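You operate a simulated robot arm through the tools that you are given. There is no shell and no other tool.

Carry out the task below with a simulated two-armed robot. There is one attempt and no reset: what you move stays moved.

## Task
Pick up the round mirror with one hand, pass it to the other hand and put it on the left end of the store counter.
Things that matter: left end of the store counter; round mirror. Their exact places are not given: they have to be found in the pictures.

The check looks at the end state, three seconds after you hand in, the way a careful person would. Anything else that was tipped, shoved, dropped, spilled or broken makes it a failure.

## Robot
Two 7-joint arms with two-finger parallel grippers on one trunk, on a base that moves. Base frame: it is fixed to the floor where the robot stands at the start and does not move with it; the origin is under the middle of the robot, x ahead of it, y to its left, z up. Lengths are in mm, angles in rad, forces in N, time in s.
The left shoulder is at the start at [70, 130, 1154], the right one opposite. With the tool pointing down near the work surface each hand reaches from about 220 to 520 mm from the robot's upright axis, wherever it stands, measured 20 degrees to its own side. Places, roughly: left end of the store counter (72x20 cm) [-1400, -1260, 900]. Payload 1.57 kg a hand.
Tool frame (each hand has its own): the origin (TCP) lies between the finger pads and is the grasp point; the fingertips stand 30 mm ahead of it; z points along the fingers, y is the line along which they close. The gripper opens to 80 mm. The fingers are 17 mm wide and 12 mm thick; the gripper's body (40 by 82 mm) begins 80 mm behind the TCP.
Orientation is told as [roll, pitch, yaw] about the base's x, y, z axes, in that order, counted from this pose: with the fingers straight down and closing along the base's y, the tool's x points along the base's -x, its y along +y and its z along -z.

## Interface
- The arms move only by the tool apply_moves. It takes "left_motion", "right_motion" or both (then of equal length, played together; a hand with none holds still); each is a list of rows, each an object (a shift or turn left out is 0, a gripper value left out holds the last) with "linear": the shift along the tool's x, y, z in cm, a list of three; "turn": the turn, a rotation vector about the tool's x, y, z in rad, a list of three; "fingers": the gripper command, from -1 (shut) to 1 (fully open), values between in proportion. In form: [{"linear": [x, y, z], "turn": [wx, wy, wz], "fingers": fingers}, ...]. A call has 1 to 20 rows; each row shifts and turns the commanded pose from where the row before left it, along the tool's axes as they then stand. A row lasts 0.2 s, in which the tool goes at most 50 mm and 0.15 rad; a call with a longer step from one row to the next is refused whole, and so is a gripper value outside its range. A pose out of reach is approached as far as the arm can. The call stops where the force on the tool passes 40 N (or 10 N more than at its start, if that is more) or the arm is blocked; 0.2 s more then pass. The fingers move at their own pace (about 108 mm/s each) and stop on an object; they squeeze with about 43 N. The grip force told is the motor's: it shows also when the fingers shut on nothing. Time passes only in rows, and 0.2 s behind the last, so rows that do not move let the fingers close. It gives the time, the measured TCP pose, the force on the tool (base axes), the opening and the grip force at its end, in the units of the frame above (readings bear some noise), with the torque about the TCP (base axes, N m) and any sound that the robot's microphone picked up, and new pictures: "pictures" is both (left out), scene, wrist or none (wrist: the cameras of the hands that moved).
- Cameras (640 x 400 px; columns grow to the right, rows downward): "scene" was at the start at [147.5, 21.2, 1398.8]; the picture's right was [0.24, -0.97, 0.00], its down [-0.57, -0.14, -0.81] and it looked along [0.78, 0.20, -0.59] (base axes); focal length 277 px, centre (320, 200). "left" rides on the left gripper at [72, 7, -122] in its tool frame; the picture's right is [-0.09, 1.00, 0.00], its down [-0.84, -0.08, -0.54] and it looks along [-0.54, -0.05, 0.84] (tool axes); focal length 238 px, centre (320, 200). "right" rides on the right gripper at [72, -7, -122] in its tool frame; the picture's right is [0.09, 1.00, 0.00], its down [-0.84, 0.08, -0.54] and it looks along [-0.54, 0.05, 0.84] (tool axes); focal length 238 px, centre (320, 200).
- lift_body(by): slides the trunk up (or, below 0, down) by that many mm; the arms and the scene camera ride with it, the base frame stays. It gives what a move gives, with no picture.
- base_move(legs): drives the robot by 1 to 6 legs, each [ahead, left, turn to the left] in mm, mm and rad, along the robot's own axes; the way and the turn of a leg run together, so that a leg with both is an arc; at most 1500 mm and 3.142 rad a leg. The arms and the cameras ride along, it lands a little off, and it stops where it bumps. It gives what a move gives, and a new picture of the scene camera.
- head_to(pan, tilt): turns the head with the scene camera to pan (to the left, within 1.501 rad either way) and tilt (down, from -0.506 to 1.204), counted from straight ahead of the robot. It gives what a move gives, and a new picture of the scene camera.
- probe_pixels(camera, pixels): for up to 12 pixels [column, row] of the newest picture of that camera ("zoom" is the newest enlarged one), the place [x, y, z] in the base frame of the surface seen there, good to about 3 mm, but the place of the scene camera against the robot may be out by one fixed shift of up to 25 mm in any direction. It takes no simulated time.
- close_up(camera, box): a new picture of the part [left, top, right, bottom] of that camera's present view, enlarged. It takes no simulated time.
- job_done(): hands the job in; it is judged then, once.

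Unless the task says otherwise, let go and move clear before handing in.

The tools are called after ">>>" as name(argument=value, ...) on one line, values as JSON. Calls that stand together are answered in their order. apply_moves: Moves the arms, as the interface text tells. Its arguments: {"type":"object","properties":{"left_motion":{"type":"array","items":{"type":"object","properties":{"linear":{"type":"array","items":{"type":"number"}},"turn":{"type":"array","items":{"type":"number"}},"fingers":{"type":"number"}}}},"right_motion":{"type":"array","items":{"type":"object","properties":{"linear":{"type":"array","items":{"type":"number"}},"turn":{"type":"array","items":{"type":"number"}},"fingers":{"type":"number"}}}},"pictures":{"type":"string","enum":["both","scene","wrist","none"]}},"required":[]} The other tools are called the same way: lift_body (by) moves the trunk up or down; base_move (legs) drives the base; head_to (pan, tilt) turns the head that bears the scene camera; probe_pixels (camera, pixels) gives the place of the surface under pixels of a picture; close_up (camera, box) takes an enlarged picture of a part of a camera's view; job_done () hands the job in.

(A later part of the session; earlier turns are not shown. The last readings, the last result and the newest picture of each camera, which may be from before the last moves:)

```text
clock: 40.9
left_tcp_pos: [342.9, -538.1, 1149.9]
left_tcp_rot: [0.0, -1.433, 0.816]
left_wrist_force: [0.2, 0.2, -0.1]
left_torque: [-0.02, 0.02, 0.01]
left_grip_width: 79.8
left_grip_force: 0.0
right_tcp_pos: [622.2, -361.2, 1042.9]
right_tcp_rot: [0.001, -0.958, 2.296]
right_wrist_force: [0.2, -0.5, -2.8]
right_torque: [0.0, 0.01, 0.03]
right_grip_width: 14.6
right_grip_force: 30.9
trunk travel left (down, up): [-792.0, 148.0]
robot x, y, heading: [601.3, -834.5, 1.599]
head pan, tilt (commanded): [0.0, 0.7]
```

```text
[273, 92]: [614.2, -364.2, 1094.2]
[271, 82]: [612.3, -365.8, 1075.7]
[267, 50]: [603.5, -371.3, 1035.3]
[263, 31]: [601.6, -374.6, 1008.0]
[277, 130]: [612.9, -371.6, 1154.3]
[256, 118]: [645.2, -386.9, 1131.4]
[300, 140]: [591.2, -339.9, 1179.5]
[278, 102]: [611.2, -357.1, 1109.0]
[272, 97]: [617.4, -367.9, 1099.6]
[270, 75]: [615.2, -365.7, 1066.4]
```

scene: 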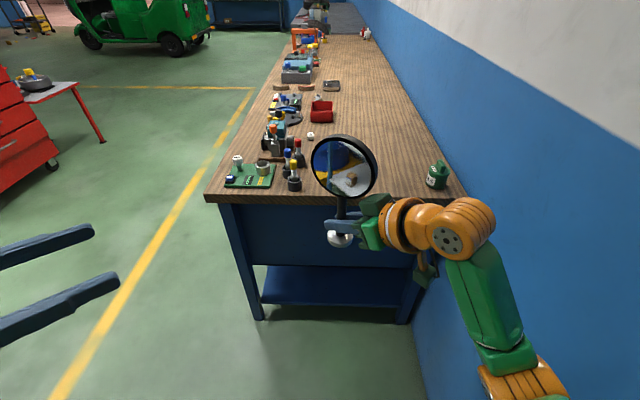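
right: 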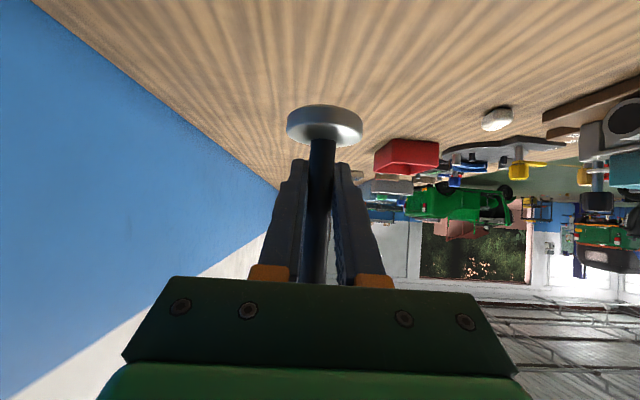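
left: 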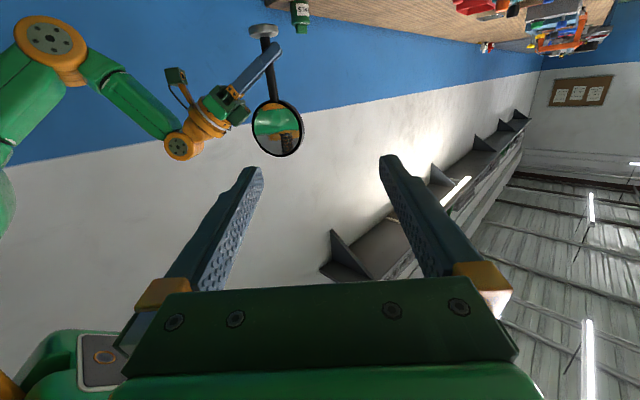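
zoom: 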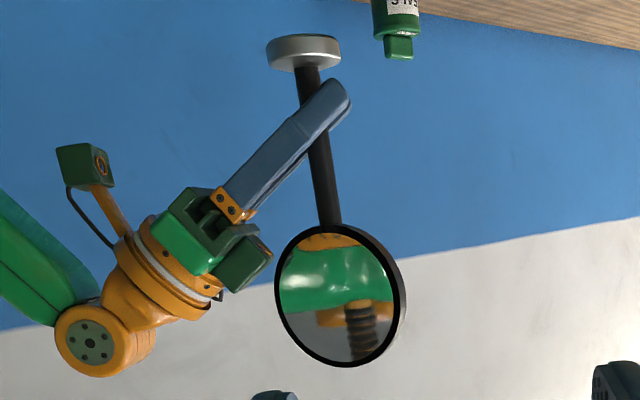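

The left camera shows the free stem clearly; its axis is at about (621,−361.5) with the disc bottom at z≈1107. I'll bring the left hand to 120 mm short of the stem at that height, fingers half open.

>>> apply_moves(left_motion=[{"linear": [0.19, -1.365, 3.4], "fingers": 0}, {"linear": [0.19, -1.365, 3.4]}, {"linear": [0.19, -1.365, 3.4]}, {"linear": [0.19, -1.365, 3.4]}, {"linear": [0.19, -1.365, 3.4]}, {"linear": [0.19, -1.365, 3.4]}], pictures="both")

>>> close_up(camera="left", box=[220, 40, 420, 200])

```text
clock: 42.2
left_tcp_pos: [536.4, -435.9, 1109.2]
left_tcp_rot: [0.006, -1.432, 0.809]
left_wrist_force: [0.3, -0.3, 0.0]
left_torque: [0.02, 0.02, 0.02]
left_grip_width: 39.8
left_grip_force: 0.1
left hand out of reach, approached as far as the arm can: row 3, 4
right_tcp_pos: [624.2, -360.8, 1043.0]
right_tcp_rot: [0.002, -0.958, 2.296]
right_wrist_force: [-0.3, -0.4, -3.2]
right_torque: [0.0, 0.05, 0.05]
right_grip_width: 14.1
right_grip_force: 30.9
trunk travel left (down, up): [-792.0, 148.0]
robot x, y, heading: [599.5, -833.9, 1.603]
head pan, tilt (commanded): [0.0, 0.7]
```

scene: 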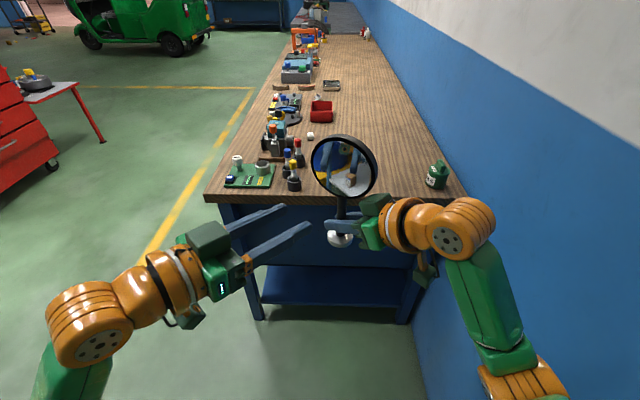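
left: 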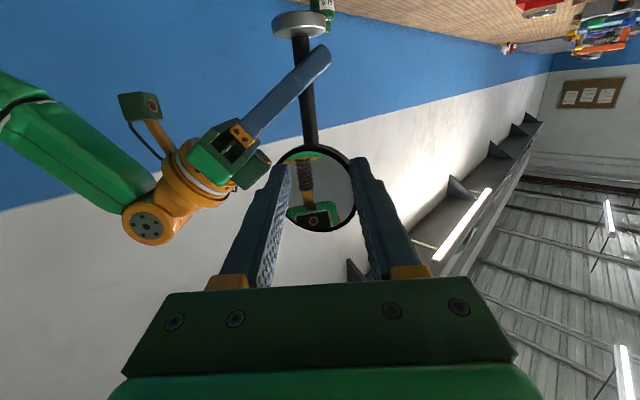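

```text
2.50 times, centred on (320, 120) of left
```

zoom: 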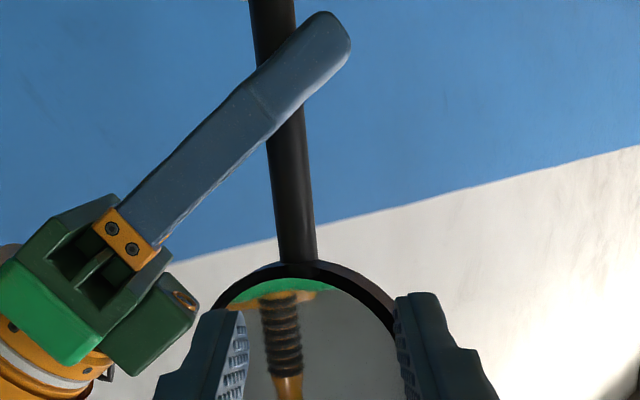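

The left hand is ready about 115 mm from the stem, and the view shows the stem between the fingertips with the right finger crossing lower down. I'll re-probe the stem from this close view.

>>> probe_pixels(camera="zoom", pixels=[[285, 130], [290, 160], [294, 200], [298, 240], [275, 30], [305, 55], [325, 35], [300, 262], [200, 180], [300, 275]])

```text
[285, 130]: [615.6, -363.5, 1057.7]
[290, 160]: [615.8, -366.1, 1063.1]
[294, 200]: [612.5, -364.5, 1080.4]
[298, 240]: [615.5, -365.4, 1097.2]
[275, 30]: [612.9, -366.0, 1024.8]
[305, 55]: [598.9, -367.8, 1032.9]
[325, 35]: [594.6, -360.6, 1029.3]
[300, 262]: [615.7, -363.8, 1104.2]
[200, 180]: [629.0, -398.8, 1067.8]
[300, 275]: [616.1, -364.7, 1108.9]
```

The stem axis works out to (621,−360) and the disc bottom to z≈1106, so the left TCP should go to z≈1092. I'll advance half the way with a −9 mm lateral correction, then check.

>>> apply_moves(left_motion=[{"linear": [0.07, -0.45, 1.5], "fingers": 0}, {"linear": [0.07, -0.45, 1.5]}, {"linear": [0, 0, 1.5]}, {"linear": [0, 0, 1.5]}], pictures="both")

>>> close_up(camera="left", box=[220, 20, 420, 180])

```text
clock: 43.2
left_tcp_pos: [582.8, -399.4, 1101.7]
left_tcp_rot: [0.005, -1.431, 0.809]
left_wrist_force: [-0.6, -0.6, 0.3]
left_torque: [0.01, -0.03, -0.01]
left_grip_width: 40.0
left_grip_force: 0.1
right_tcp_pos: [624.5, -361.7, 1044.0]
right_tcp_rot: [0.002, -0.957, 2.297]
right_wrist_force: [0.2, -0.5, -2.7]
right_torque: [-0.03, 0.0, -0.01]
right_grip_width: 14.5
right_grip_force: 31.1
trunk travel left (down, up): [-792.0, 148.0]
robot x, y, heading: [597.1, -834.2, 1.599]
head pan, tilt (commanded): [0.0, 0.7]
```

scene: 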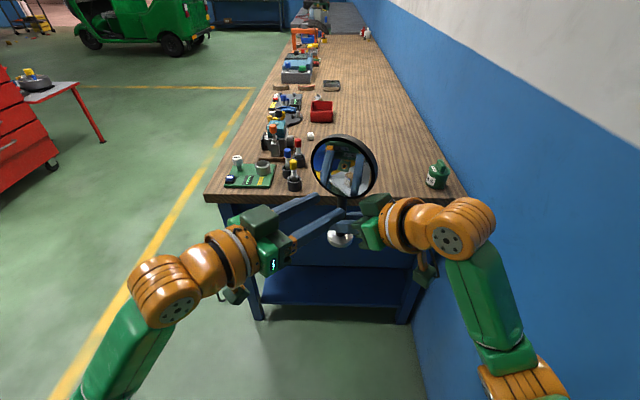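
left: 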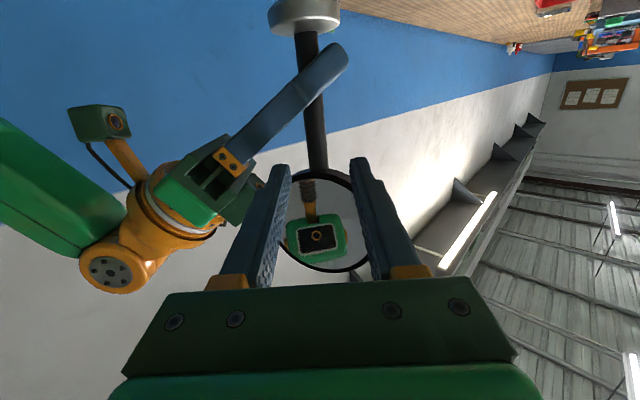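

```text
2.50 times, centred on (320, 100) of left
```

zoom: 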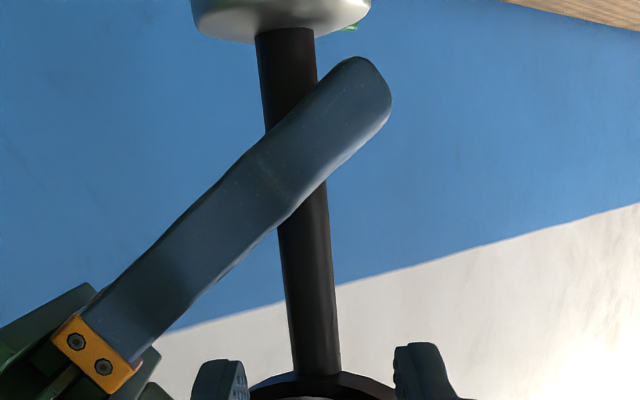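

The stem is lined up between the left fingertips, with the disc bottom just above and the right finger below. I'll narrow the opening slightly and go the last 56 mm.

>>> apply_moves(left_motion=[{"linear": [0.04, -0.03, 1.4], "fingers": -0.15}, {"linear": [0.03, -0.03, 1.4]}, {"linear": [0.03, -0.03, 1.4]}, {"linear": [0.0, -0.03, 1.4]}], pictures="both")

>>> close_up(camera="scene", box=[240, 120, 440, 280])

```text
clock: 44.2
left_tcp_pos: [621.7, -360.3, 1091.5]
left_tcp_rot: [0.007, -1.43, 0.809]
left_wrist_force: [-0.1, 0.0, -0.1]
left_torque: [0.02, -0.02, 0.01]
left_grip_width: 33.9
left_grip_force: 0.0
right_tcp_pos: [624.1, -361.2, 1043.3]
right_tcp_rot: [0.002, -0.957, 2.295]
right_wrist_force: [0.9, 0.5, -3.4]
right_torque: [-0.01, -0.03, -0.02]
right_grip_width: 14.4
right_grip_force: 31.0
trunk travel left (down, up): [-792.0, 148.0]
robot x, y, heading: [599.0, -832.7, 1.602]
head pan, tilt (commanded): [0.0, 0.7]
```

scene: 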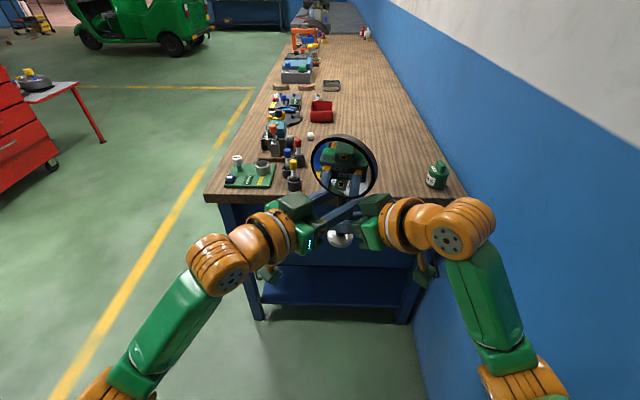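
left: 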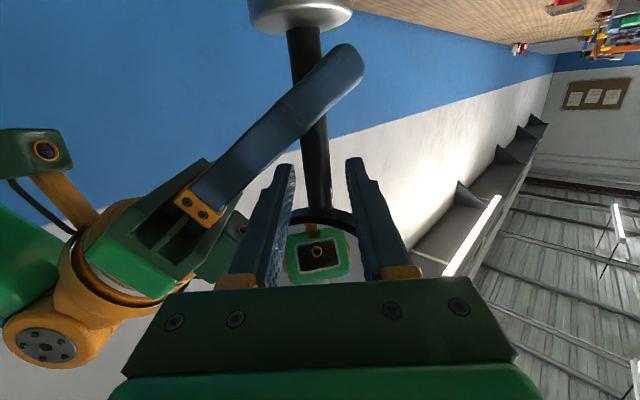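

```text
2.50 times, centred on (340, 200) of scene
```

zoom: 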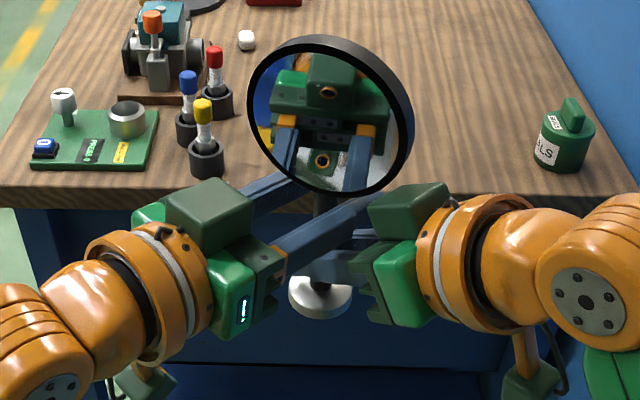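

Both readings and pictures show the stem between the left pads (stem at (318,185) in the left view), with no contact force. I'll close the left fingers while the right holds.

>>> apply_moves(left_motion=[{"fingers": -1}, {"fingers": -1}, {"fingers": -1}, {"fingers": -1}], pictures="both")

>>> close_up(camera="scene", box=[240, 120, 440, 280])

```text
clock: 45.2
left_tcp_pos: [620.6, -361.9, 1093.0]
left_tcp_rot: [0.003, -1.43, 0.809]
left_wrist_force: [5.1, -2.5, -0.4]
left_torque: [-0.04, -0.22, -0.08]
left_grip_width: 14.8
left_grip_force: 30.7
right_tcp_pos: [623.2, -362.4, 1043.5]
right_tcp_rot: [0.0, -0.96, 2.296]
right_wrist_force: [-3.4, 0.7, -1.5]
right_torque: [-0.01, -0.01, 0.12]
right_grip_width: 14.7
right_grip_force: 31.0
trunk travel left (down, up): [-792.0, 148.0]
robot x, y, heading: [600.1, -836.1, 1.6]
head pan, tilt (commanded): [0.0, 0.7]
```

scene: 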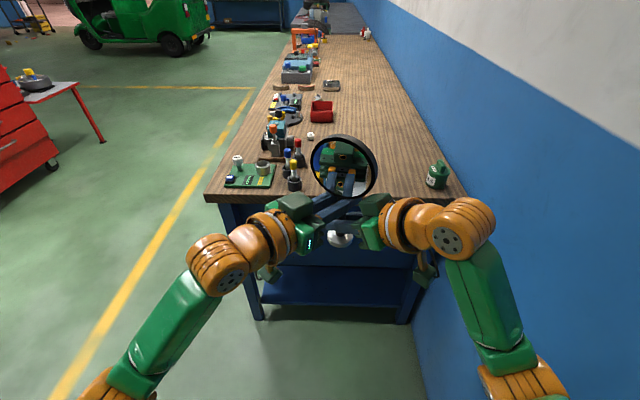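
left: 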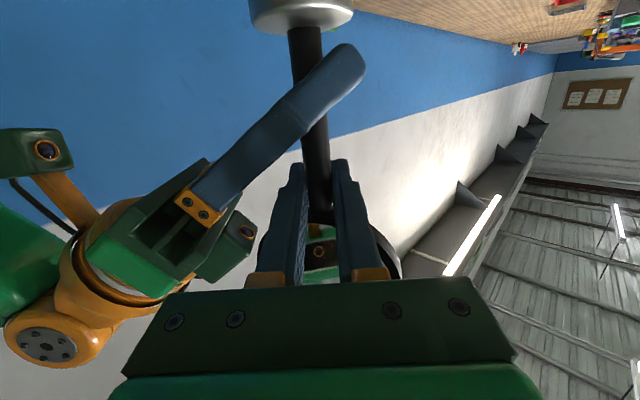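

```text
2.50 times, centred on (340, 200) of scene
```

zoom: 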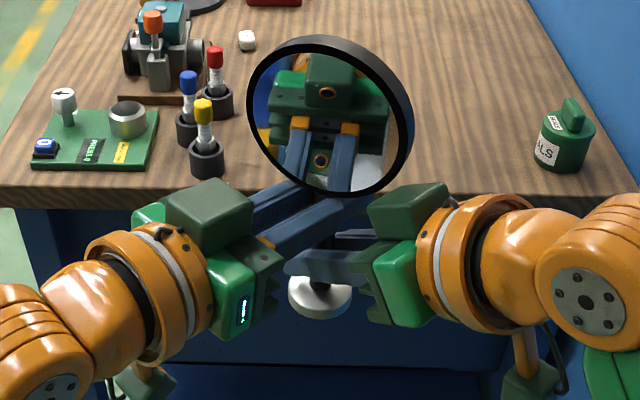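

The left hand now grips the stem too (14.8 mm, 30.7 N). I'll open the right fingers to 50 mm and check that the left hand carries the mirror.

>>> apply_moves(right_motion=[{"fingers": -0.4}, {"fingers": 0.25}, {"fingers": 0.25}, {"fingers": 0.25}], pictures="both")

>>> close_up(camera="scene", box=[240, 120, 440, 280])

```text
clock: 46.2
left_tcp_pos: [620.3, -360.8, 1092.1]
left_tcp_rot: [0.002, -1.43, 0.815]
left_wrist_force: [-0.7, -0.7, 0.1]
left_torque: [0.03, 0.03, 0.03]
left_grip_width: 14.3
left_grip_force: 30.0
right_tcp_pos: [623.3, -360.8, 1043.4]
right_tcp_rot: [0.0, -0.96, 2.296]
right_wrist_force: [0.0, -0.7, -0.7]
right_torque: [-0.01, 0.0, 0.02]
right_grip_width: 49.9
right_grip_force: 0.1
trunk travel left (down, up): [-792.0, 148.0]
robot x, y, heading: [598.6, -830.9, 1.601]
head pan, tilt (commanded): [0.0, 0.7]
```

scene: 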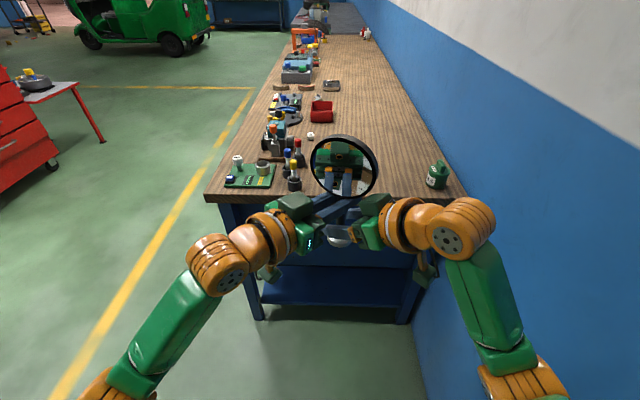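
right: 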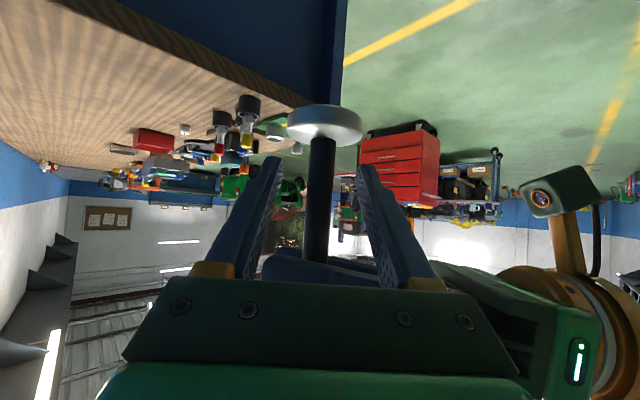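

```text
2.50 times, centred on (340, 200) of scene
```

zoom: 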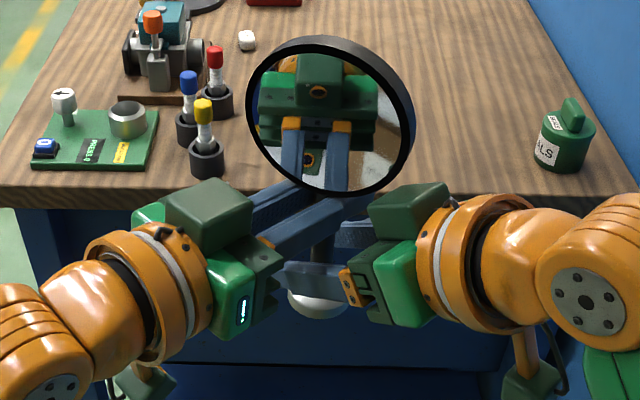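

The right fingers are open at 50 mm and the mirror stays put in the left grip (14.3 mm, 30 N). I'll back the right hand out along its own axis and watch the readings.

>>> apply_moves(right_motion=[{"linear": [0, 0, -1.0], "fingers": 0.25}, {"linear": [0, 0, -2.0]}, {"linear": [0, 0, -3.0]}, {"linear": [0, 0, -3.0]}, {"linear": [0, 0, -3.0]}], pictures="both")

>>> close_up(camera="scene", box=[240, 120, 440, 280])

```text
clock: 47.5
left_tcp_pos: [619.3, -361.3, 1092.2]
left_tcp_rot: [0.009, -1.431, 0.806]
left_wrist_force: [0.2, 0.7, -0.7]
left_torque: [0.02, 0.01, 0.01]
left_grip_width: 14.5
left_grip_force: 31.1
right_tcp_pos: [688.8, -436.3, 1111.0]
right_tcp_rot: [0.0, -0.96, 2.297]
right_wrist_force: [0.9, 0.5, 0.3]
right_torque: [0.01, 0.04, 0.02]
right_grip_width: 50.1
right_grip_force: 0.1
trunk travel left (down, up): [-792.0, 148.0]
robot x, y, heading: [600.4, -838.0, 1.602]
head pan, tilt (commanded): [0.0, 0.7]
```

scene: 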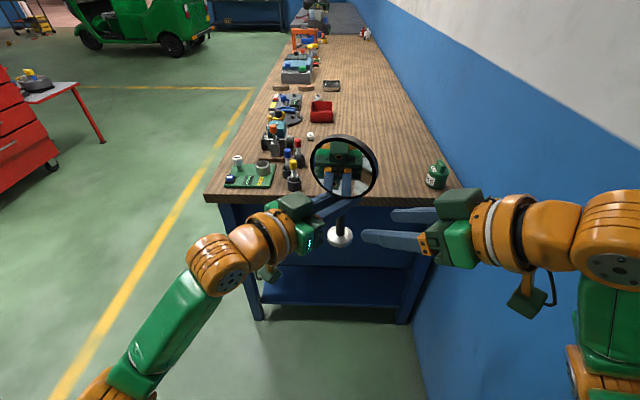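
right: 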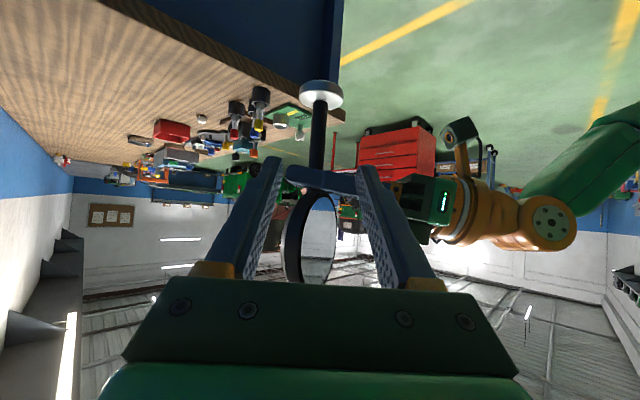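

```text
2.50 times, centred on (340, 200) of scene
```

zoom: 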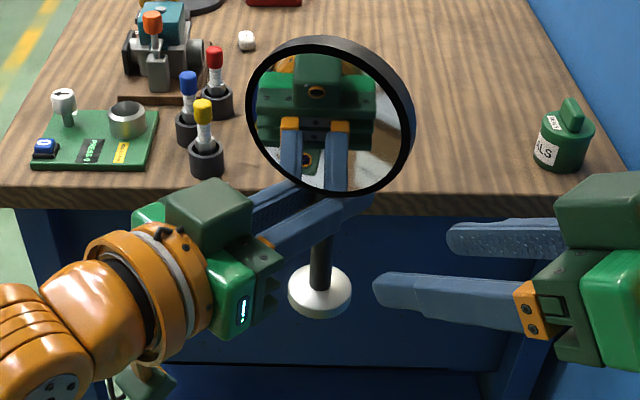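

The mirror is held upright by the left hand alone and the right hand is clear of it. The right arm is near the wall, so I'll slide the base 400 mm to the left before folding the right arm.

>>> base_move(legs=[[0, 400, 0]])

>>> apply_moves(right_motion=[{"linear": [1.4, -1.17, -3.36], "fingers": 0.25}, {"linear": [1.4, -1.17, -3.36]}, {"linear": [1.4, -1.17, -3.36]}, {"linear": [1.4, -1.17, -3.36]}, {"linear": [1.4, -1.17, -3.36]}, {"turn": [0.1137, 0, 0.08]}, {"turn": [0.1137, 0, 0.08]}, {"turn": [0.1137, 0, 0.08]}, {"turn": [0.1137, 0, 0.08]}, {"turn": [0.1137, 0, 0.08]}, {"turn": [0, 0.137, 0]}, {"turn": [0, 0.137, 0]}, {"turn": [0, 0.137, 0]}, {"turn": [0, 0.137, 0]}, {"turn": [0, 0.137, 0]}, {"turn": [0, 0.137, 0]}, {"turn": [0, 0.137, 0]}], pictures="scene")

```text
clock: 49.9
left_tcp_pos: [230.0, -371.5, 1092.4]
left_tcp_rot: [0.007, -1.43, 0.803]
left_wrist_force: [-1.0, 0.0, 0.1]
left_torque: [0.04, -0.03, -0.02]
left_grip_width: 14.5
left_grip_force: 30.5
right_tcp_pos: [297.5, -447.5, 1109.7]
right_tcp_rot: [0.002, -0.958, 2.292]
right_wrist_force: [-0.3, 0.3, 0.4]
right_torque: [0.01, -0.01, -0.01]
right_grip_width: 50.0
right_grip_force: 0.0
trunk travel left (down, up): [-792.0, 148.0]
robot x, y, heading: [204.7, -844.4, 1.591]
head pan, tilt (commanded): [0.0, 0.7]
```

scene: 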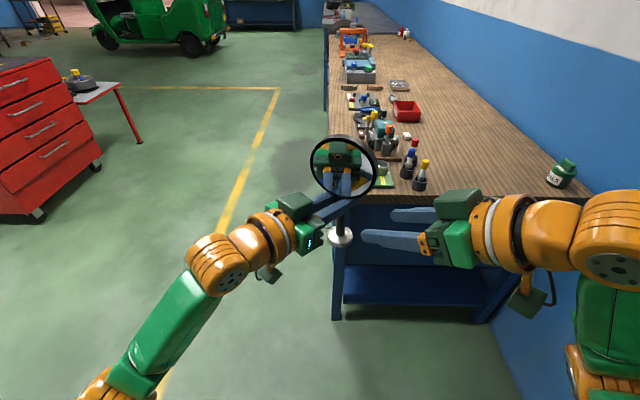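

```text
clock: 53.5
left_tcp_pos: [228.0, -371.5, 1093.3]
left_tcp_rot: [-0.006, -1.429, 0.814]
left_wrist_force: [-0.5, 0.0, 1.2]
left_torque: [0.0, 0.01, 0.0]
left_grip_width: 14.3
left_grip_force: 30.7
right_tcp_pos: [468.3, -530.8, 1166.6]
right_tcp_rot: [0.001, 0.003, 1.598]
right_wrist_force: [0.4, 0.8, 0.5]
right_torque: [-0.02, -0.01, 0.0]
right_grip_width: 50.0
right_grip_force: 0.2
right hand out of reach, approached as far as the arm can: row 9, 10
trunk travel left (down, up): [-792.0, 148.0]
robot x, y, heading: [208.3, -844.0, 1.594]
head pan, tilt (commanded): [0.0, 0.7]
```

scene: 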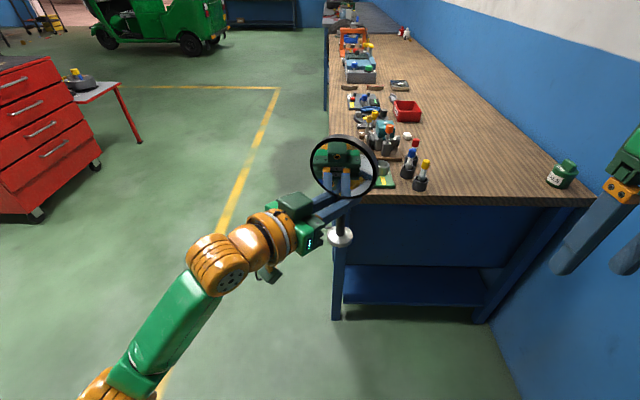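

The right arm is folded clear and the left hand still holds the mirror firmly. Next I'll move the mirror a bit left/forward and yaw the left tool so it points straight ahead, which will suit placing it on the counter.

>>> apply_moves(left_motion=[{"linear": [0.135, 3.1, -0.96], "fingers": -1}, {"linear": [0.135, 3.1, -0.96]}, {"linear": [0.135, 3.1, -0.96]}, {"linear": [0.135, 3.1, -0.96]}, {"turn": [-0.1287, 0, -0.0182]}, {"turn": [-0.1287, 0, -0.0182]}, {"turn": [-0.1287, 0, -0.0182]}, {"turn": [-0.1287, 0, -0.0182]}, {"turn": [-0.1287, 0, -0.0182]}, {"turn": [-0.1287, 0, -0.0182]}], pictures="both")

```text
clock: 55.7
left_tcp_pos: [112.8, -315.0, 1093.5]
left_tcp_rot: [-0.007, -1.429, 1.598]
left_wrist_force: [0.7, -0.5, 0.5]
left_torque: [-0.01, 0.01, 0.02]
left_grip_width: 14.1
left_grip_force: 30.3
right_tcp_pos: [471.0, -532.7, 1166.8]
right_tcp_rot: [0.003, 0.0, 1.599]
right_wrist_force: [0.4, -0.2, -0.1]
right_torque: [-0.01, 0.02, -0.02]
right_grip_width: 50.0
right_grip_force: 0.1
trunk travel left (down, up): [-792.0, 148.0]
robot x, y, heading: [210.2, -844.4, 1.604]
head pan, tilt (commanded): [0.0, 0.7]
```

scene: 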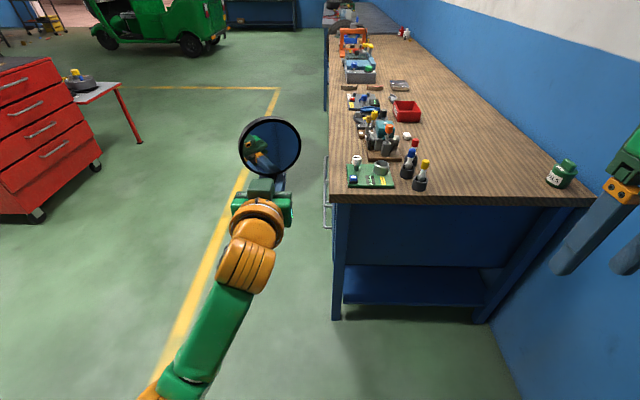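
left: 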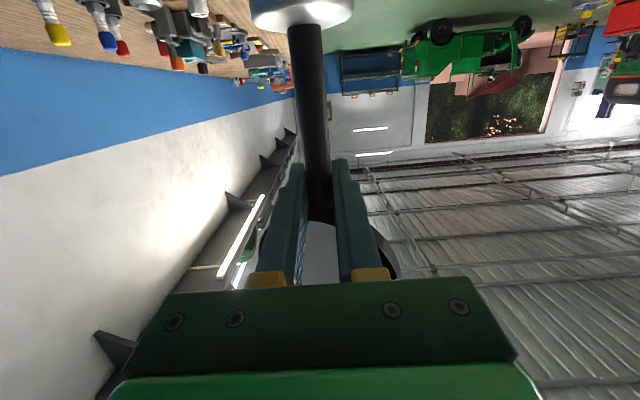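

The mirror is upright at (270,145) with the tool pointing straight ahead. Before driving toward the counter I'll look left along the travel direction.

>>> head_to(pan=1.45, tilt=0.5)

>>> probe_pixels(camera="scene", pixels=[[320, 200], [200, 250], [100, 300], [450, 250], [320, 350]])

```text
clock: 57.3
left_tcp_pos: [112.3, -314.7, 1092.7]
left_tcp_rot: [-0.003, -1.43, 1.591]
left_wrist_force: [-1.0, -0.5, 0.3]
left_torque: [0.0, -0.01, -0.01]
left_grip_width: 14.0
left_grip_force: 30.2
right_tcp_pos: [470.2, -533.3, 1167.6]
right_tcp_rot: [0.002, -0.001, 1.598]
right_wrist_force: [-0.5, 0.4, -0.7]
right_torque: [0.02, 0.02, -0.01]
right_grip_width: 49.6
right_grip_force: 0.0
trunk travel left (down, up): [-792.0, 148.0]
robot x, y, heading: [206.2, -845.9, 1.594]
head pan, tilt (commanded): [1.45, 0.499]
```

scene: 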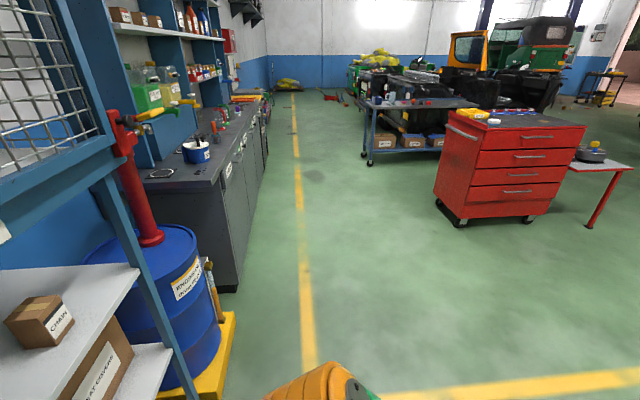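

```text
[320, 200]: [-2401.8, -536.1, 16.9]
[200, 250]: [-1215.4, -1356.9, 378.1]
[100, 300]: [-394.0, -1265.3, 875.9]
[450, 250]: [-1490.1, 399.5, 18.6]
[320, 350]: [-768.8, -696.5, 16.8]
```

The aisle toward the counter is clear; the barrel on its yellow pallet is on the left. I'll probe how far the barrel, pallet and tap stick out.

>>> probe_pixels(camera="scene", pixels=[[228, 330], [233, 314], [218, 300], [210, 300], [180, 300], [135, 290], [240, 285], [185, 105], [255, 170], [435, 200], [160, 390], [300, 330]])

```text
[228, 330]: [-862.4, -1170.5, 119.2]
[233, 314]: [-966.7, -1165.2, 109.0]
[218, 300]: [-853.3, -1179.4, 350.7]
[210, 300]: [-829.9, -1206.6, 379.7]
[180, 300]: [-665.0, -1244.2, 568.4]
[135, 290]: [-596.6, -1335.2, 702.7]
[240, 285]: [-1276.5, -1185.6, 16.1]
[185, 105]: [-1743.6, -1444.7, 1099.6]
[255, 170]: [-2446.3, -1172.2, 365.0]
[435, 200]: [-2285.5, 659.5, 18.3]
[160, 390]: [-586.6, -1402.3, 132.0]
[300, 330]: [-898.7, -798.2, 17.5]
```

The pallet's front is at y≈−1165, so I'll take a diagonal lane well clear of it to about (−1200,−480), and only then turn, so that the mirror's sweep stays off the counter.

>>> base_move(legs=[[400, 1400, 0]])

```text
clock: 64.6
left_tcp_pos: [-1314.8, 43.6, 1092.8]
left_tcp_rot: [0.001, -1.432, 1.601]
left_wrist_force: [0.2, 0.3, -0.9]
left_torque: [0.0, 0.0, 0.01]
left_grip_width: 14.3
left_grip_force: 30.8
right_tcp_pos: [-954.0, -171.0, 1168.1]
right_tcp_rot: [0.001, 0.001, 1.611]
right_wrist_force: [-0.8, 0.0, 0.9]
right_torque: [0.01, 0.02, 0.02]
right_grip_width: 49.7
right_grip_force: 0.2
trunk travel left (down, up): [-792.0, 148.0]
robot x, y, heading: [-1211.4, -487.9, 1.607]
head pan, tilt (commanded): [1.45, 0.499]
```

scene: 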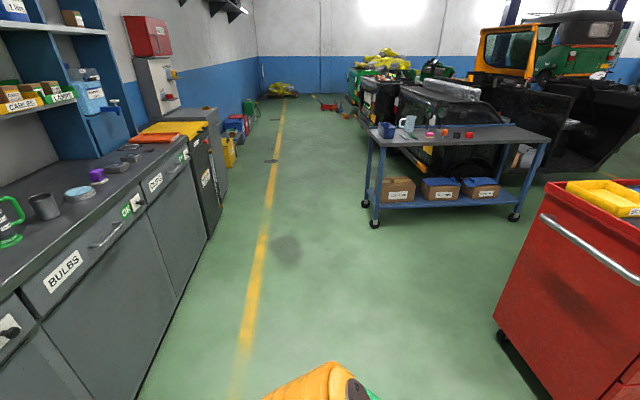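

I'm at (−1211,−488); the red cabinet at (570,280) and a blue cart are to the front-left, so I'll probe how close they are before turning.

>>> probe_pixels(camera="scene", pixels=[[500, 330], [545, 195], [520, 360], [560, 215], [600, 240], [365, 210], [510, 215], [550, 145], [630, 380], [20, 300]])

>>> head_to(pan=0.8, tilt=0.6)

```text
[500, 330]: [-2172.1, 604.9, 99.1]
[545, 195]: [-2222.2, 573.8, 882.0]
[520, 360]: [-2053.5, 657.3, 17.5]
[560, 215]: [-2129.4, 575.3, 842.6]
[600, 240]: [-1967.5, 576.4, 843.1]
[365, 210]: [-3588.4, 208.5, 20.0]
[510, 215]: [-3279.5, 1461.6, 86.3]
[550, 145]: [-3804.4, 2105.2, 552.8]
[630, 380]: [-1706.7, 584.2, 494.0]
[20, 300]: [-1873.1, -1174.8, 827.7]
```

```text
clock: 65.6
left_tcp_pos: [-1316.6, 43.3, 1092.9]
left_tcp_rot: [-0.001, -1.43, 1.606]
left_wrist_force: [0.3, 0.5, 0.3]
left_torque: [-0.02, 0.0, -0.01]
left_grip_width: 14.2
left_grip_force: 30.8
right_tcp_pos: [-954.4, -170.1, 1166.2]
right_tcp_rot: [0.002, 0.0, 1.612]
right_wrist_force: [0.1, 0.2, -0.2]
right_torque: [-0.01, -0.01, 0.01]
right_grip_width: 50.0
right_grip_force: 0.1
trunk travel left (down, up): [-792.0, 148.0]
robot x, y, heading: [-1216.2, -485.0, 1.611]
head pan, tilt (commanded): [0.799, 0.6]
```

scene: 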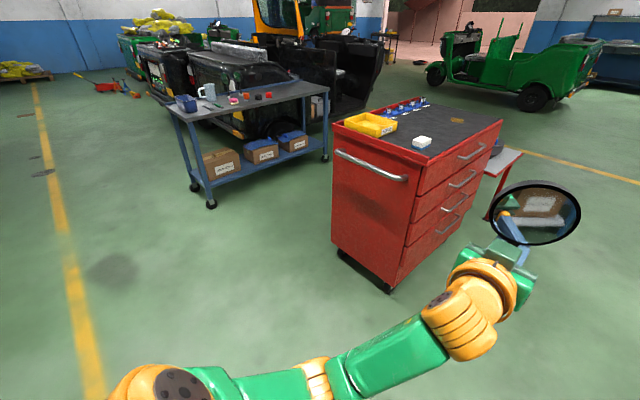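

The cabinet's near side is at y≈575, more than a metre away, so the turn is clear. I'll turn left about 3.10 rad to face the counter.

>>> base_move(legs=[[0, 0, 3.1]])

>>> head_to(pan=-0.1, tilt=0.6)

```text
clock: 73.2
left_tcp_pos: [-1132.7, -1016.8, 1092.8]
left_tcp_rot: [-0.001, -1.43, -1.575]
left_wrist_force: [-0.7, 0.0, 0.3]
left_torque: [0.01, 0.01, 0.02]
left_grip_width: 14.1
left_grip_force: 31.1
right_tcp_pos: [-1485.9, -791.8, 1167.2]
right_tcp_rot: [0.001, 0.001, -1.565]
right_wrist_force: [0.6, 0.5, -0.3]
right_torque: [-0.01, 0.0, 0.01]
right_grip_width: 49.9
right_grip_force: 0.0
trunk travel left (down, up): [-792.0, 148.0]
robot x, y, heading: [-1214.2, -484.6, -1.57]
head pan, tilt (commanded): [0.799, 0.6]
```

scene: 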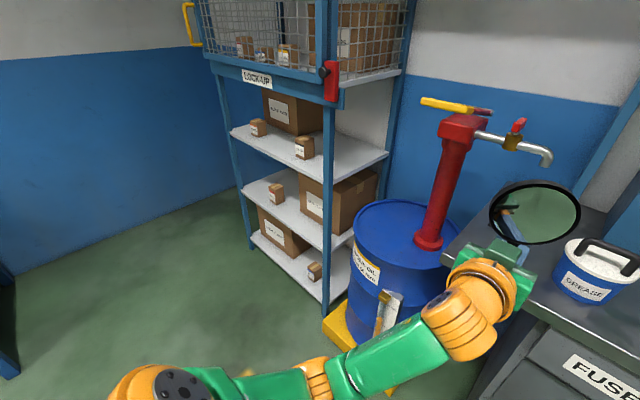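

```text
clock: 74.5
left_tcp_pos: [-1130.8, -1018.3, 1093.1]
left_tcp_rot: [-0.002, -1.432, -1.575]
left_wrist_force: [0.4, -0.6, 0.3]
left_torque: [-0.02, -0.06, -0.02]
left_grip_width: 14.4
left_grip_force: 30.6
right_tcp_pos: [-1484.7, -791.5, 1166.8]
right_tcp_rot: [0.001, 0.0, -1.565]
right_wrist_force: [-0.5, 0.0, -0.6]
right_torque: [0.01, -0.01, -0.02]
right_grip_width: 50.0
right_grip_force: 0.0
trunk travel left (down, up): [-792.0, 148.0]
robot x, y, heading: [-1217.9, -483.7, -1.571]
head pan, tilt (commanded): [-0.099, 0.6]
```

scene: 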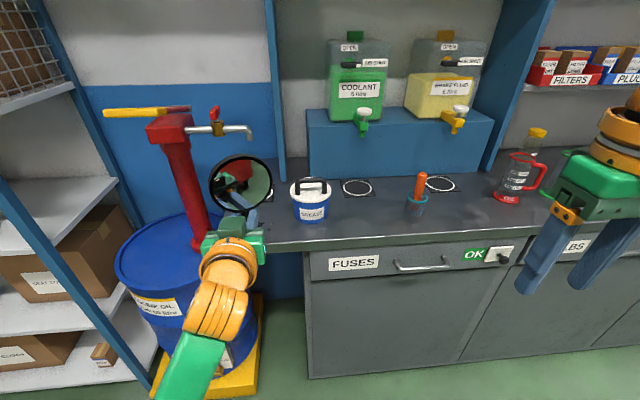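

Facing the counter squarely, I see the grease pot at (311,200), the orange-handled cup at (417,205), and free counter at about (362,212) between them. I'll probe this area.

>>> probe_pixels(camera="scene", pixels=[[362, 212], [362, 228], [311, 213], [328, 205], [311, 183], [311, 192], [405, 205], [417, 200], [357, 187], [375, 188], [363, 125], [420, 178]])

>>> close_up(camera="scene", box=[260, 120, 480, 260])

```text
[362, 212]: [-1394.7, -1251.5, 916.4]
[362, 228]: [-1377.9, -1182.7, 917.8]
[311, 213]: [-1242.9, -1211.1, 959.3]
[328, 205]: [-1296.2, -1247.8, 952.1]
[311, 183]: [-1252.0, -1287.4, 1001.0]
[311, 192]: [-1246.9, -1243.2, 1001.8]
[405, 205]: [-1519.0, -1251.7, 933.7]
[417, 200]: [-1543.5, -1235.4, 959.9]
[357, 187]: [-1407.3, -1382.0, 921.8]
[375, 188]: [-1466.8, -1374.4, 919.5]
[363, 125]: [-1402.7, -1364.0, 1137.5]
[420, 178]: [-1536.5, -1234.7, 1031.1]
```

```text
2.86 times, centred on (370, 190) of scene
```

zoom: 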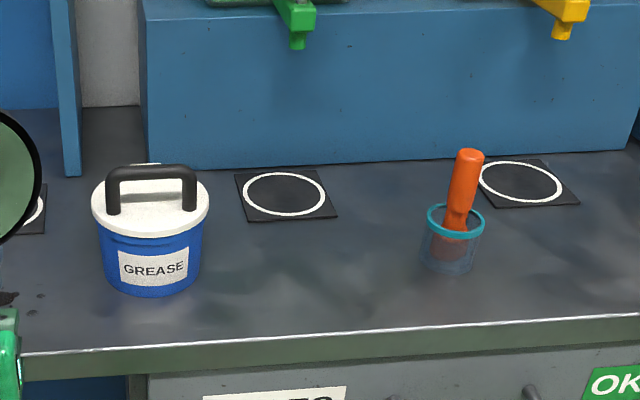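

The gap between the pot (right edge true x≈−1308) and the cup (left edge ≈−1531) is centred near x=−1415, y=−1250. I'll raise the trunk 50 mm, slide right, then drive ahead toward the counter.

>>> lift_body(by=50)

>>> base_move(legs=[[0, -284, 0], [130, 0, 0]])

```text
clock: 75.4
left_tcp_pos: [-1131.3, -1017.6, 1143.2]
left_tcp_rot: [-0.002, -1.43, -1.574]
left_wrist_force: [0.7, -0.7, -2.7]
left_torque: [-0.02, 0.02, -0.01]
left_grip_width: 14.3
left_grip_force: 30.4
right_tcp_pos: [-1485.5, -791.4, 1217.0]
right_tcp_rot: [0.004, 0.0, -1.565]
right_wrist_force: [-0.4, -0.4, 0.8]
right_torque: [0.0, 0.05, 0.01]
right_grip_width: 49.7
right_grip_force: 0.0
trunk travel left (down, up): [-842.0, 98.0]
robot x, y, heading: [-1212.6, -485.8, -1.57]
head pan, tilt (commanded): [-0.099, 0.6]
```

```text
clock: 78.2
left_tcp_pos: [-1411.7, -1144.5, 1144.2]
left_tcp_rot: [0.003, -1.433, -1.582]
left_wrist_force: [0.5, 0.2, -2.5]
left_torque: [0.03, 0.01, 0.02]
left_grip_width: 14.3
left_grip_force: 31.2
right_tcp_pos: [-1765.0, -916.8, 1218.3]
right_tcp_rot: [0.003, -0.003, -1.572]
right_wrist_force: [0.1, 0.7, -0.5]
right_torque: [-0.02, -0.03, -0.02]
right_grip_width: 49.9
right_grip_force: 0.0
trunk travel left (down, up): [-842.0, 98.0]
robot x, y, heading: [-1489.0, -616.0, -1.573]
head pan, tilt (commanded): [-0.099, 0.6]
```

scene: 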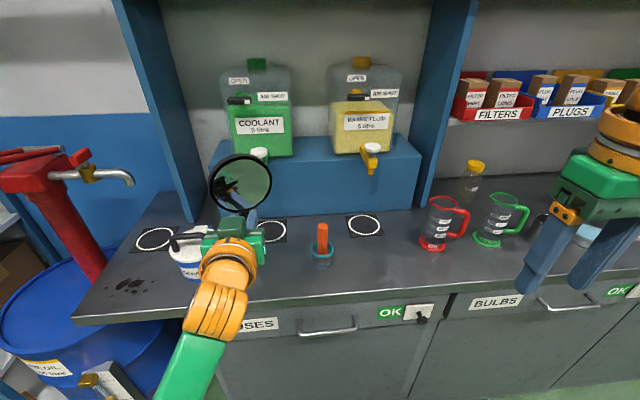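

The mirror is now at (−1412,−1144), just over the counter's front edge and between the pot and cup in x. I'll drive ahead another 105 mm and then look with the left wrist camera.

>>> base_move(legs=[[105, 0, 0]])

>>> close_up(camera="left", box=[0, 0, 640, 400])

```text
clock: 79.4
left_tcp_pos: [-1412.2, -1250.4, 1144.5]
left_tcp_rot: [-0.001, -1.436, -1.578]
left_wrist_force: [1.0, 0.2, -2.8]
left_torque: [0.04, -0.01, -0.01]
left_grip_width: 14.3
left_grip_force: 30.8
right_tcp_pos: [-1763.1, -1021.1, 1219.2]
right_tcp_rot: [0.002, -0.003, -1.569]
right_wrist_force: [-0.4, -0.1, -0.1]
right_torque: [-0.03, 0.0, 0.01]
right_grip_width: 50.0
right_grip_force: 0.0
trunk travel left (down, up): [-842.0, 98.0]
robot x, y, heading: [-1492.4, -720.0, -1.576]
head pan, tilt (commanded): [-0.099, 0.6]
```

scene: 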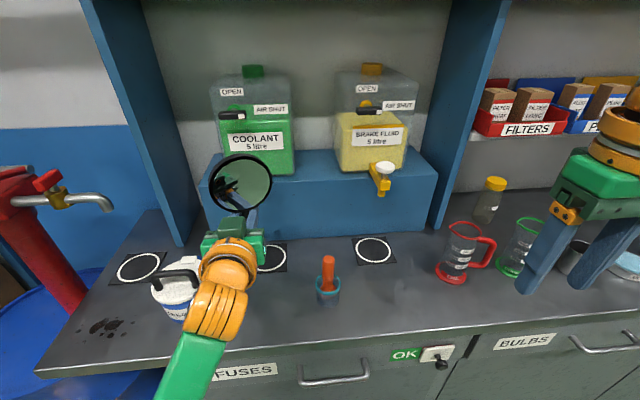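

```text
1.00 times, centred on (320, 200) of left (not enlarged: the box is as wide or as high as the picture)
```

zoom: 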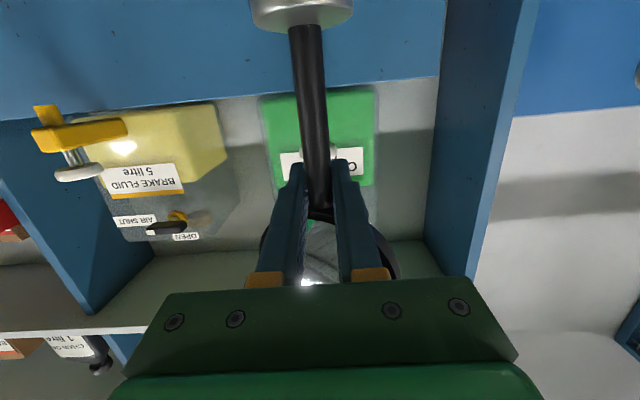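

The mirror hangs over the free gap at (−1412,−1250), in front of the coolant tank and clear of the pot and cup. I'll lower the trunk 130 mm, which should leave the base about 22 mm above the counter.

>>> lift_body(by=-130)

>>> close_up(camera="left", box=[0, 0, 640, 400])

>>> close_up(camera="scene", box=[100, 120, 420, 400])

```text
clock: 81.0
left_tcp_pos: [-1412.6, -1253.4, 1013.8]
left_tcp_rot: [-0.004, -1.43, -1.578]
left_wrist_force: [-0.5, 0.1, -2.8]
left_torque: [-0.01, 0.01, -0.01]
left_grip_width: 14.2
left_grip_force: 30.7
right_tcp_pos: [-1762.8, -1025.9, 1087.5]
right_tcp_rot: [0.001, -0.001, -1.57]
right_wrist_force: [0.9, -0.4, -0.4]
right_torque: [0.02, -0.04, 0.02]
right_grip_width: 50.1
right_grip_force: 0.1
trunk travel left (down, up): [-712.0, 228.0]
robot x, y, heading: [-1489.6, -722.6, -1.573]
head pan, tilt (commanded): [-0.099, 0.6]
```

```text
1.00 times, centred on (320, 200) of left (not enlarged: the box is as wide or as high as the picture)
```

zoom: 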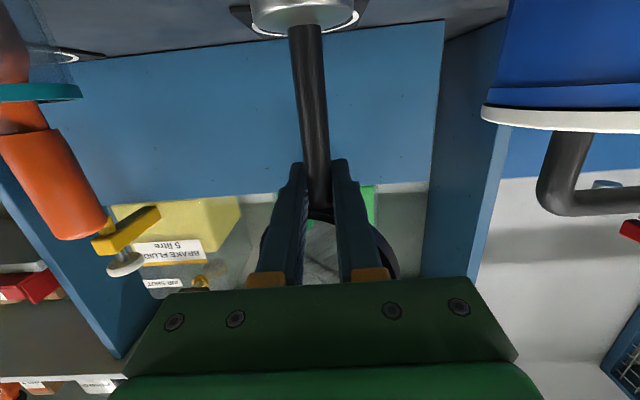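

```text
1.43 times, centred on (260, 260) of scene
```

zoom: 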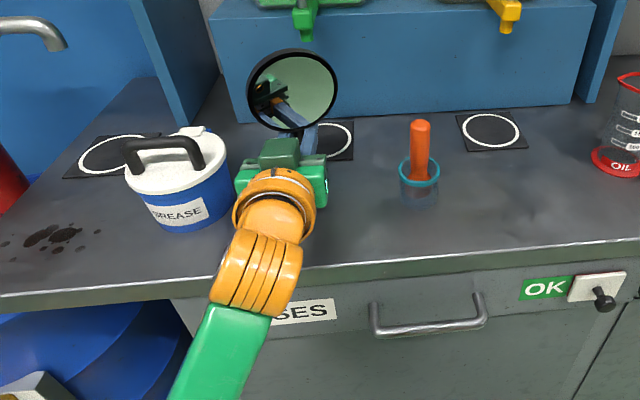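

The wrist view shows the base above bare counter, ahead of the ring mat, with the cup and pot well to the sides. I'll lower it 15 mm with the arm and then go in fine steps, watching the force.

>>> apply_moves(left_motion=[{"linear": [0.495, 0, 0.07], "fingers": -1}, {"linear": [0.495, 0, 0.07]}, {"linear": [0.495, 0, 0.07]}], pictures="wrist")

>>> close_up(camera="left", box=[200, 0, 400, 120])

```text
clock: 81.8
left_tcp_pos: [-1413.3, -1252.6, 997.5]
left_tcp_rot: [-0.001, -1.433, -1.577]
left_wrist_force: [0.4, 0.2, -2.4]
left_torque: [0.0, -0.01, -0.02]
left_grip_width: 14.2
left_grip_force: 30.2
right_tcp_pos: [-1764.0, -1026.4, 1087.1]
right_tcp_rot: [0.003, -0.001, -1.571]
right_wrist_force: [0.2, -0.1, -0.4]
right_torque: [-0.01, 0.04, 0.02]
right_grip_width: 49.8
right_grip_force: 0.1
trunk travel left (down, up): [-712.0, 228.0]
robot x, y, heading: [-1490.8, -719.2, -1.577]
head pan, tilt (commanded): [-0.099, 0.6]
```

left: 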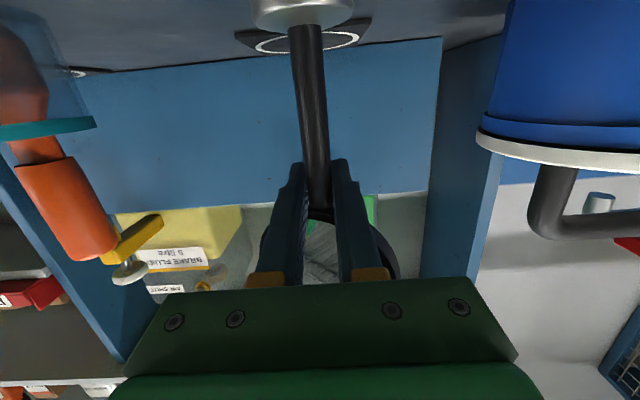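

```text
3.20 times, centred on (300, 60) of left
```

zoom: 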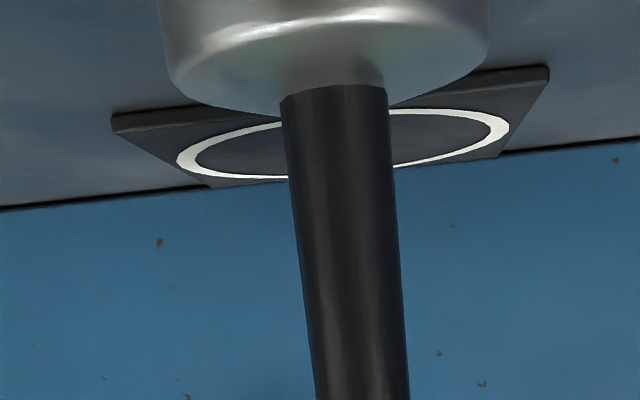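

I'll probe the mirror base and the counter in this shift-free wrist view to know the remaining gap.

>>> probe_pixels(camera="zoom", pixels=[[330, 75], [250, 60], [420, 60], [300, 10], [220, 85], [60, 150], [80, 60], [560, 110], [600, 30], [130, 130], [330, 250], [325, 130]])

```text
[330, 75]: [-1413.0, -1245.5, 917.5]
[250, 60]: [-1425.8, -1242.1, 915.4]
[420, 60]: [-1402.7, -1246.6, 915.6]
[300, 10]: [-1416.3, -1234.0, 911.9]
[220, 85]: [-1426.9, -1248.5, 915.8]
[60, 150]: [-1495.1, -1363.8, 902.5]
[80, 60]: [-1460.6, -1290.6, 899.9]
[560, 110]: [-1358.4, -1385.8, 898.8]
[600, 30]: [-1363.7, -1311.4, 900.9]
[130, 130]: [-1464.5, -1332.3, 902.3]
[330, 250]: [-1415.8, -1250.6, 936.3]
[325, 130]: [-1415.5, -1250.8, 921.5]
```

The base top reads 915.6 and the counter 900, so with an ~11.5 mm base there's about 4 mm left. I'll lower in 1 mm rows and watch the vertical force.

>>> apply_moves(left_motion=[{"linear": [0.099, 0, 0.014], "fingers": -1}, {"linear": [0.099, 0, 0.014]}, {"linear": [0.099, 0, 0.014]}], pictures="none")

```text
clock: 82.5
left_tcp_pos: [-1411.1, -1252.9, 994.8]
left_tcp_rot: [-0.002, -1.431, -1.576]
left_wrist_force: [0.2, 0.0, -1.6]
left_torque: [-0.07, -0.02, 0.02]
left_grip_width: 14.0
left_grip_force: 30.8
right_tcp_pos: [-1763.0, -1027.1, 1087.7]
right_tcp_rot: [0.002, 0.0, -1.571]
right_wrist_force: [-0.5, 0.8, 0.2]
right_torque: [0.01, 0.0, 0.03]
right_grip_width: 49.6
right_grip_force: 0.1
trunk travel left (down, up): [-712.0, 228.0]
robot x, y, heading: [-1492.2, -725.4, -1.575]
head pan, tilt (commanded): [-0.099, 0.6]
```

Force eased slightly to −1.6 N, hinting at near contact. I'll go another millimetre at a time.

>>> apply_moves(left_motion=[{"linear": [0.099, 0, 0.014], "fingers": -1}, {"linear": [0, 0, 0]}], pictures="none")

```text
clock: 83.2
left_tcp_pos: [-1413.1, -1253.0, 995.1]
left_tcp_rot: [0.0, -1.433, -1.579]
left_wrist_force: [0.1, -2.4, 4.9]
left_torque: [-0.39, 0.0, 0.01]
left_grip_width: 14.3
left_grip_force: 30.4
right_tcp_pos: [-1764.5, -1024.8, 1088.1]
right_tcp_rot: [0.002, 0.0, -1.574]
right_wrist_force: [-0.7, -0.9, -0.5]
right_torque: [-0.02, 0.01, -0.02]
right_grip_width: 50.0
right_grip_force: 0.0
trunk travel left (down, up): [-712.0, 228.0]
robot x, y, heading: [-1492.9, -716.6, -1.573]
head pan, tilt (commanded): [-0.099, 0.6]
```

Contact: +4.9 N up with a torque of −0.39 N m about x, meaning the wall-side edge of the base touches first by a slight lean. I'll ease up 1 mm and tilt the top back by 0.02 rad to even it out.

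>>> apply_moves(left_motion=[{"linear": [-0.099, 0, -0.014], "fingers": -1}, {"turn": [0, -0.02, 0]}, {"linear": [0.05, 0, 0.007]}, {"linear": [0, 0, 0]}], pictures="none")

```text
clock: 84.2
left_tcp_pos: [-1412.9, -1251.9, 995.0]
left_tcp_rot: [0.001, -1.453, -1.581]
left_wrist_force: [0.3, -0.4, 3.2]
left_torque: [0.04, -0.01, 0.01]
left_grip_width: 14.5
left_grip_force: 30.9
right_tcp_pos: [-1764.3, -1025.1, 1087.9]
right_tcp_rot: [0.002, -0.002, -1.57]
right_wrist_force: [0.0, 0.9, -0.2]
right_torque: [0.01, 0.0, -0.01]
right_grip_width: 50.1
right_grip_force: 0.0
trunk travel left (down, up): [-712.0, 228.0]
robot x, y, heading: [-1492.3, -718.2, -1.577]
head pan, tilt (commanded): [-0.099, 0.6]
```

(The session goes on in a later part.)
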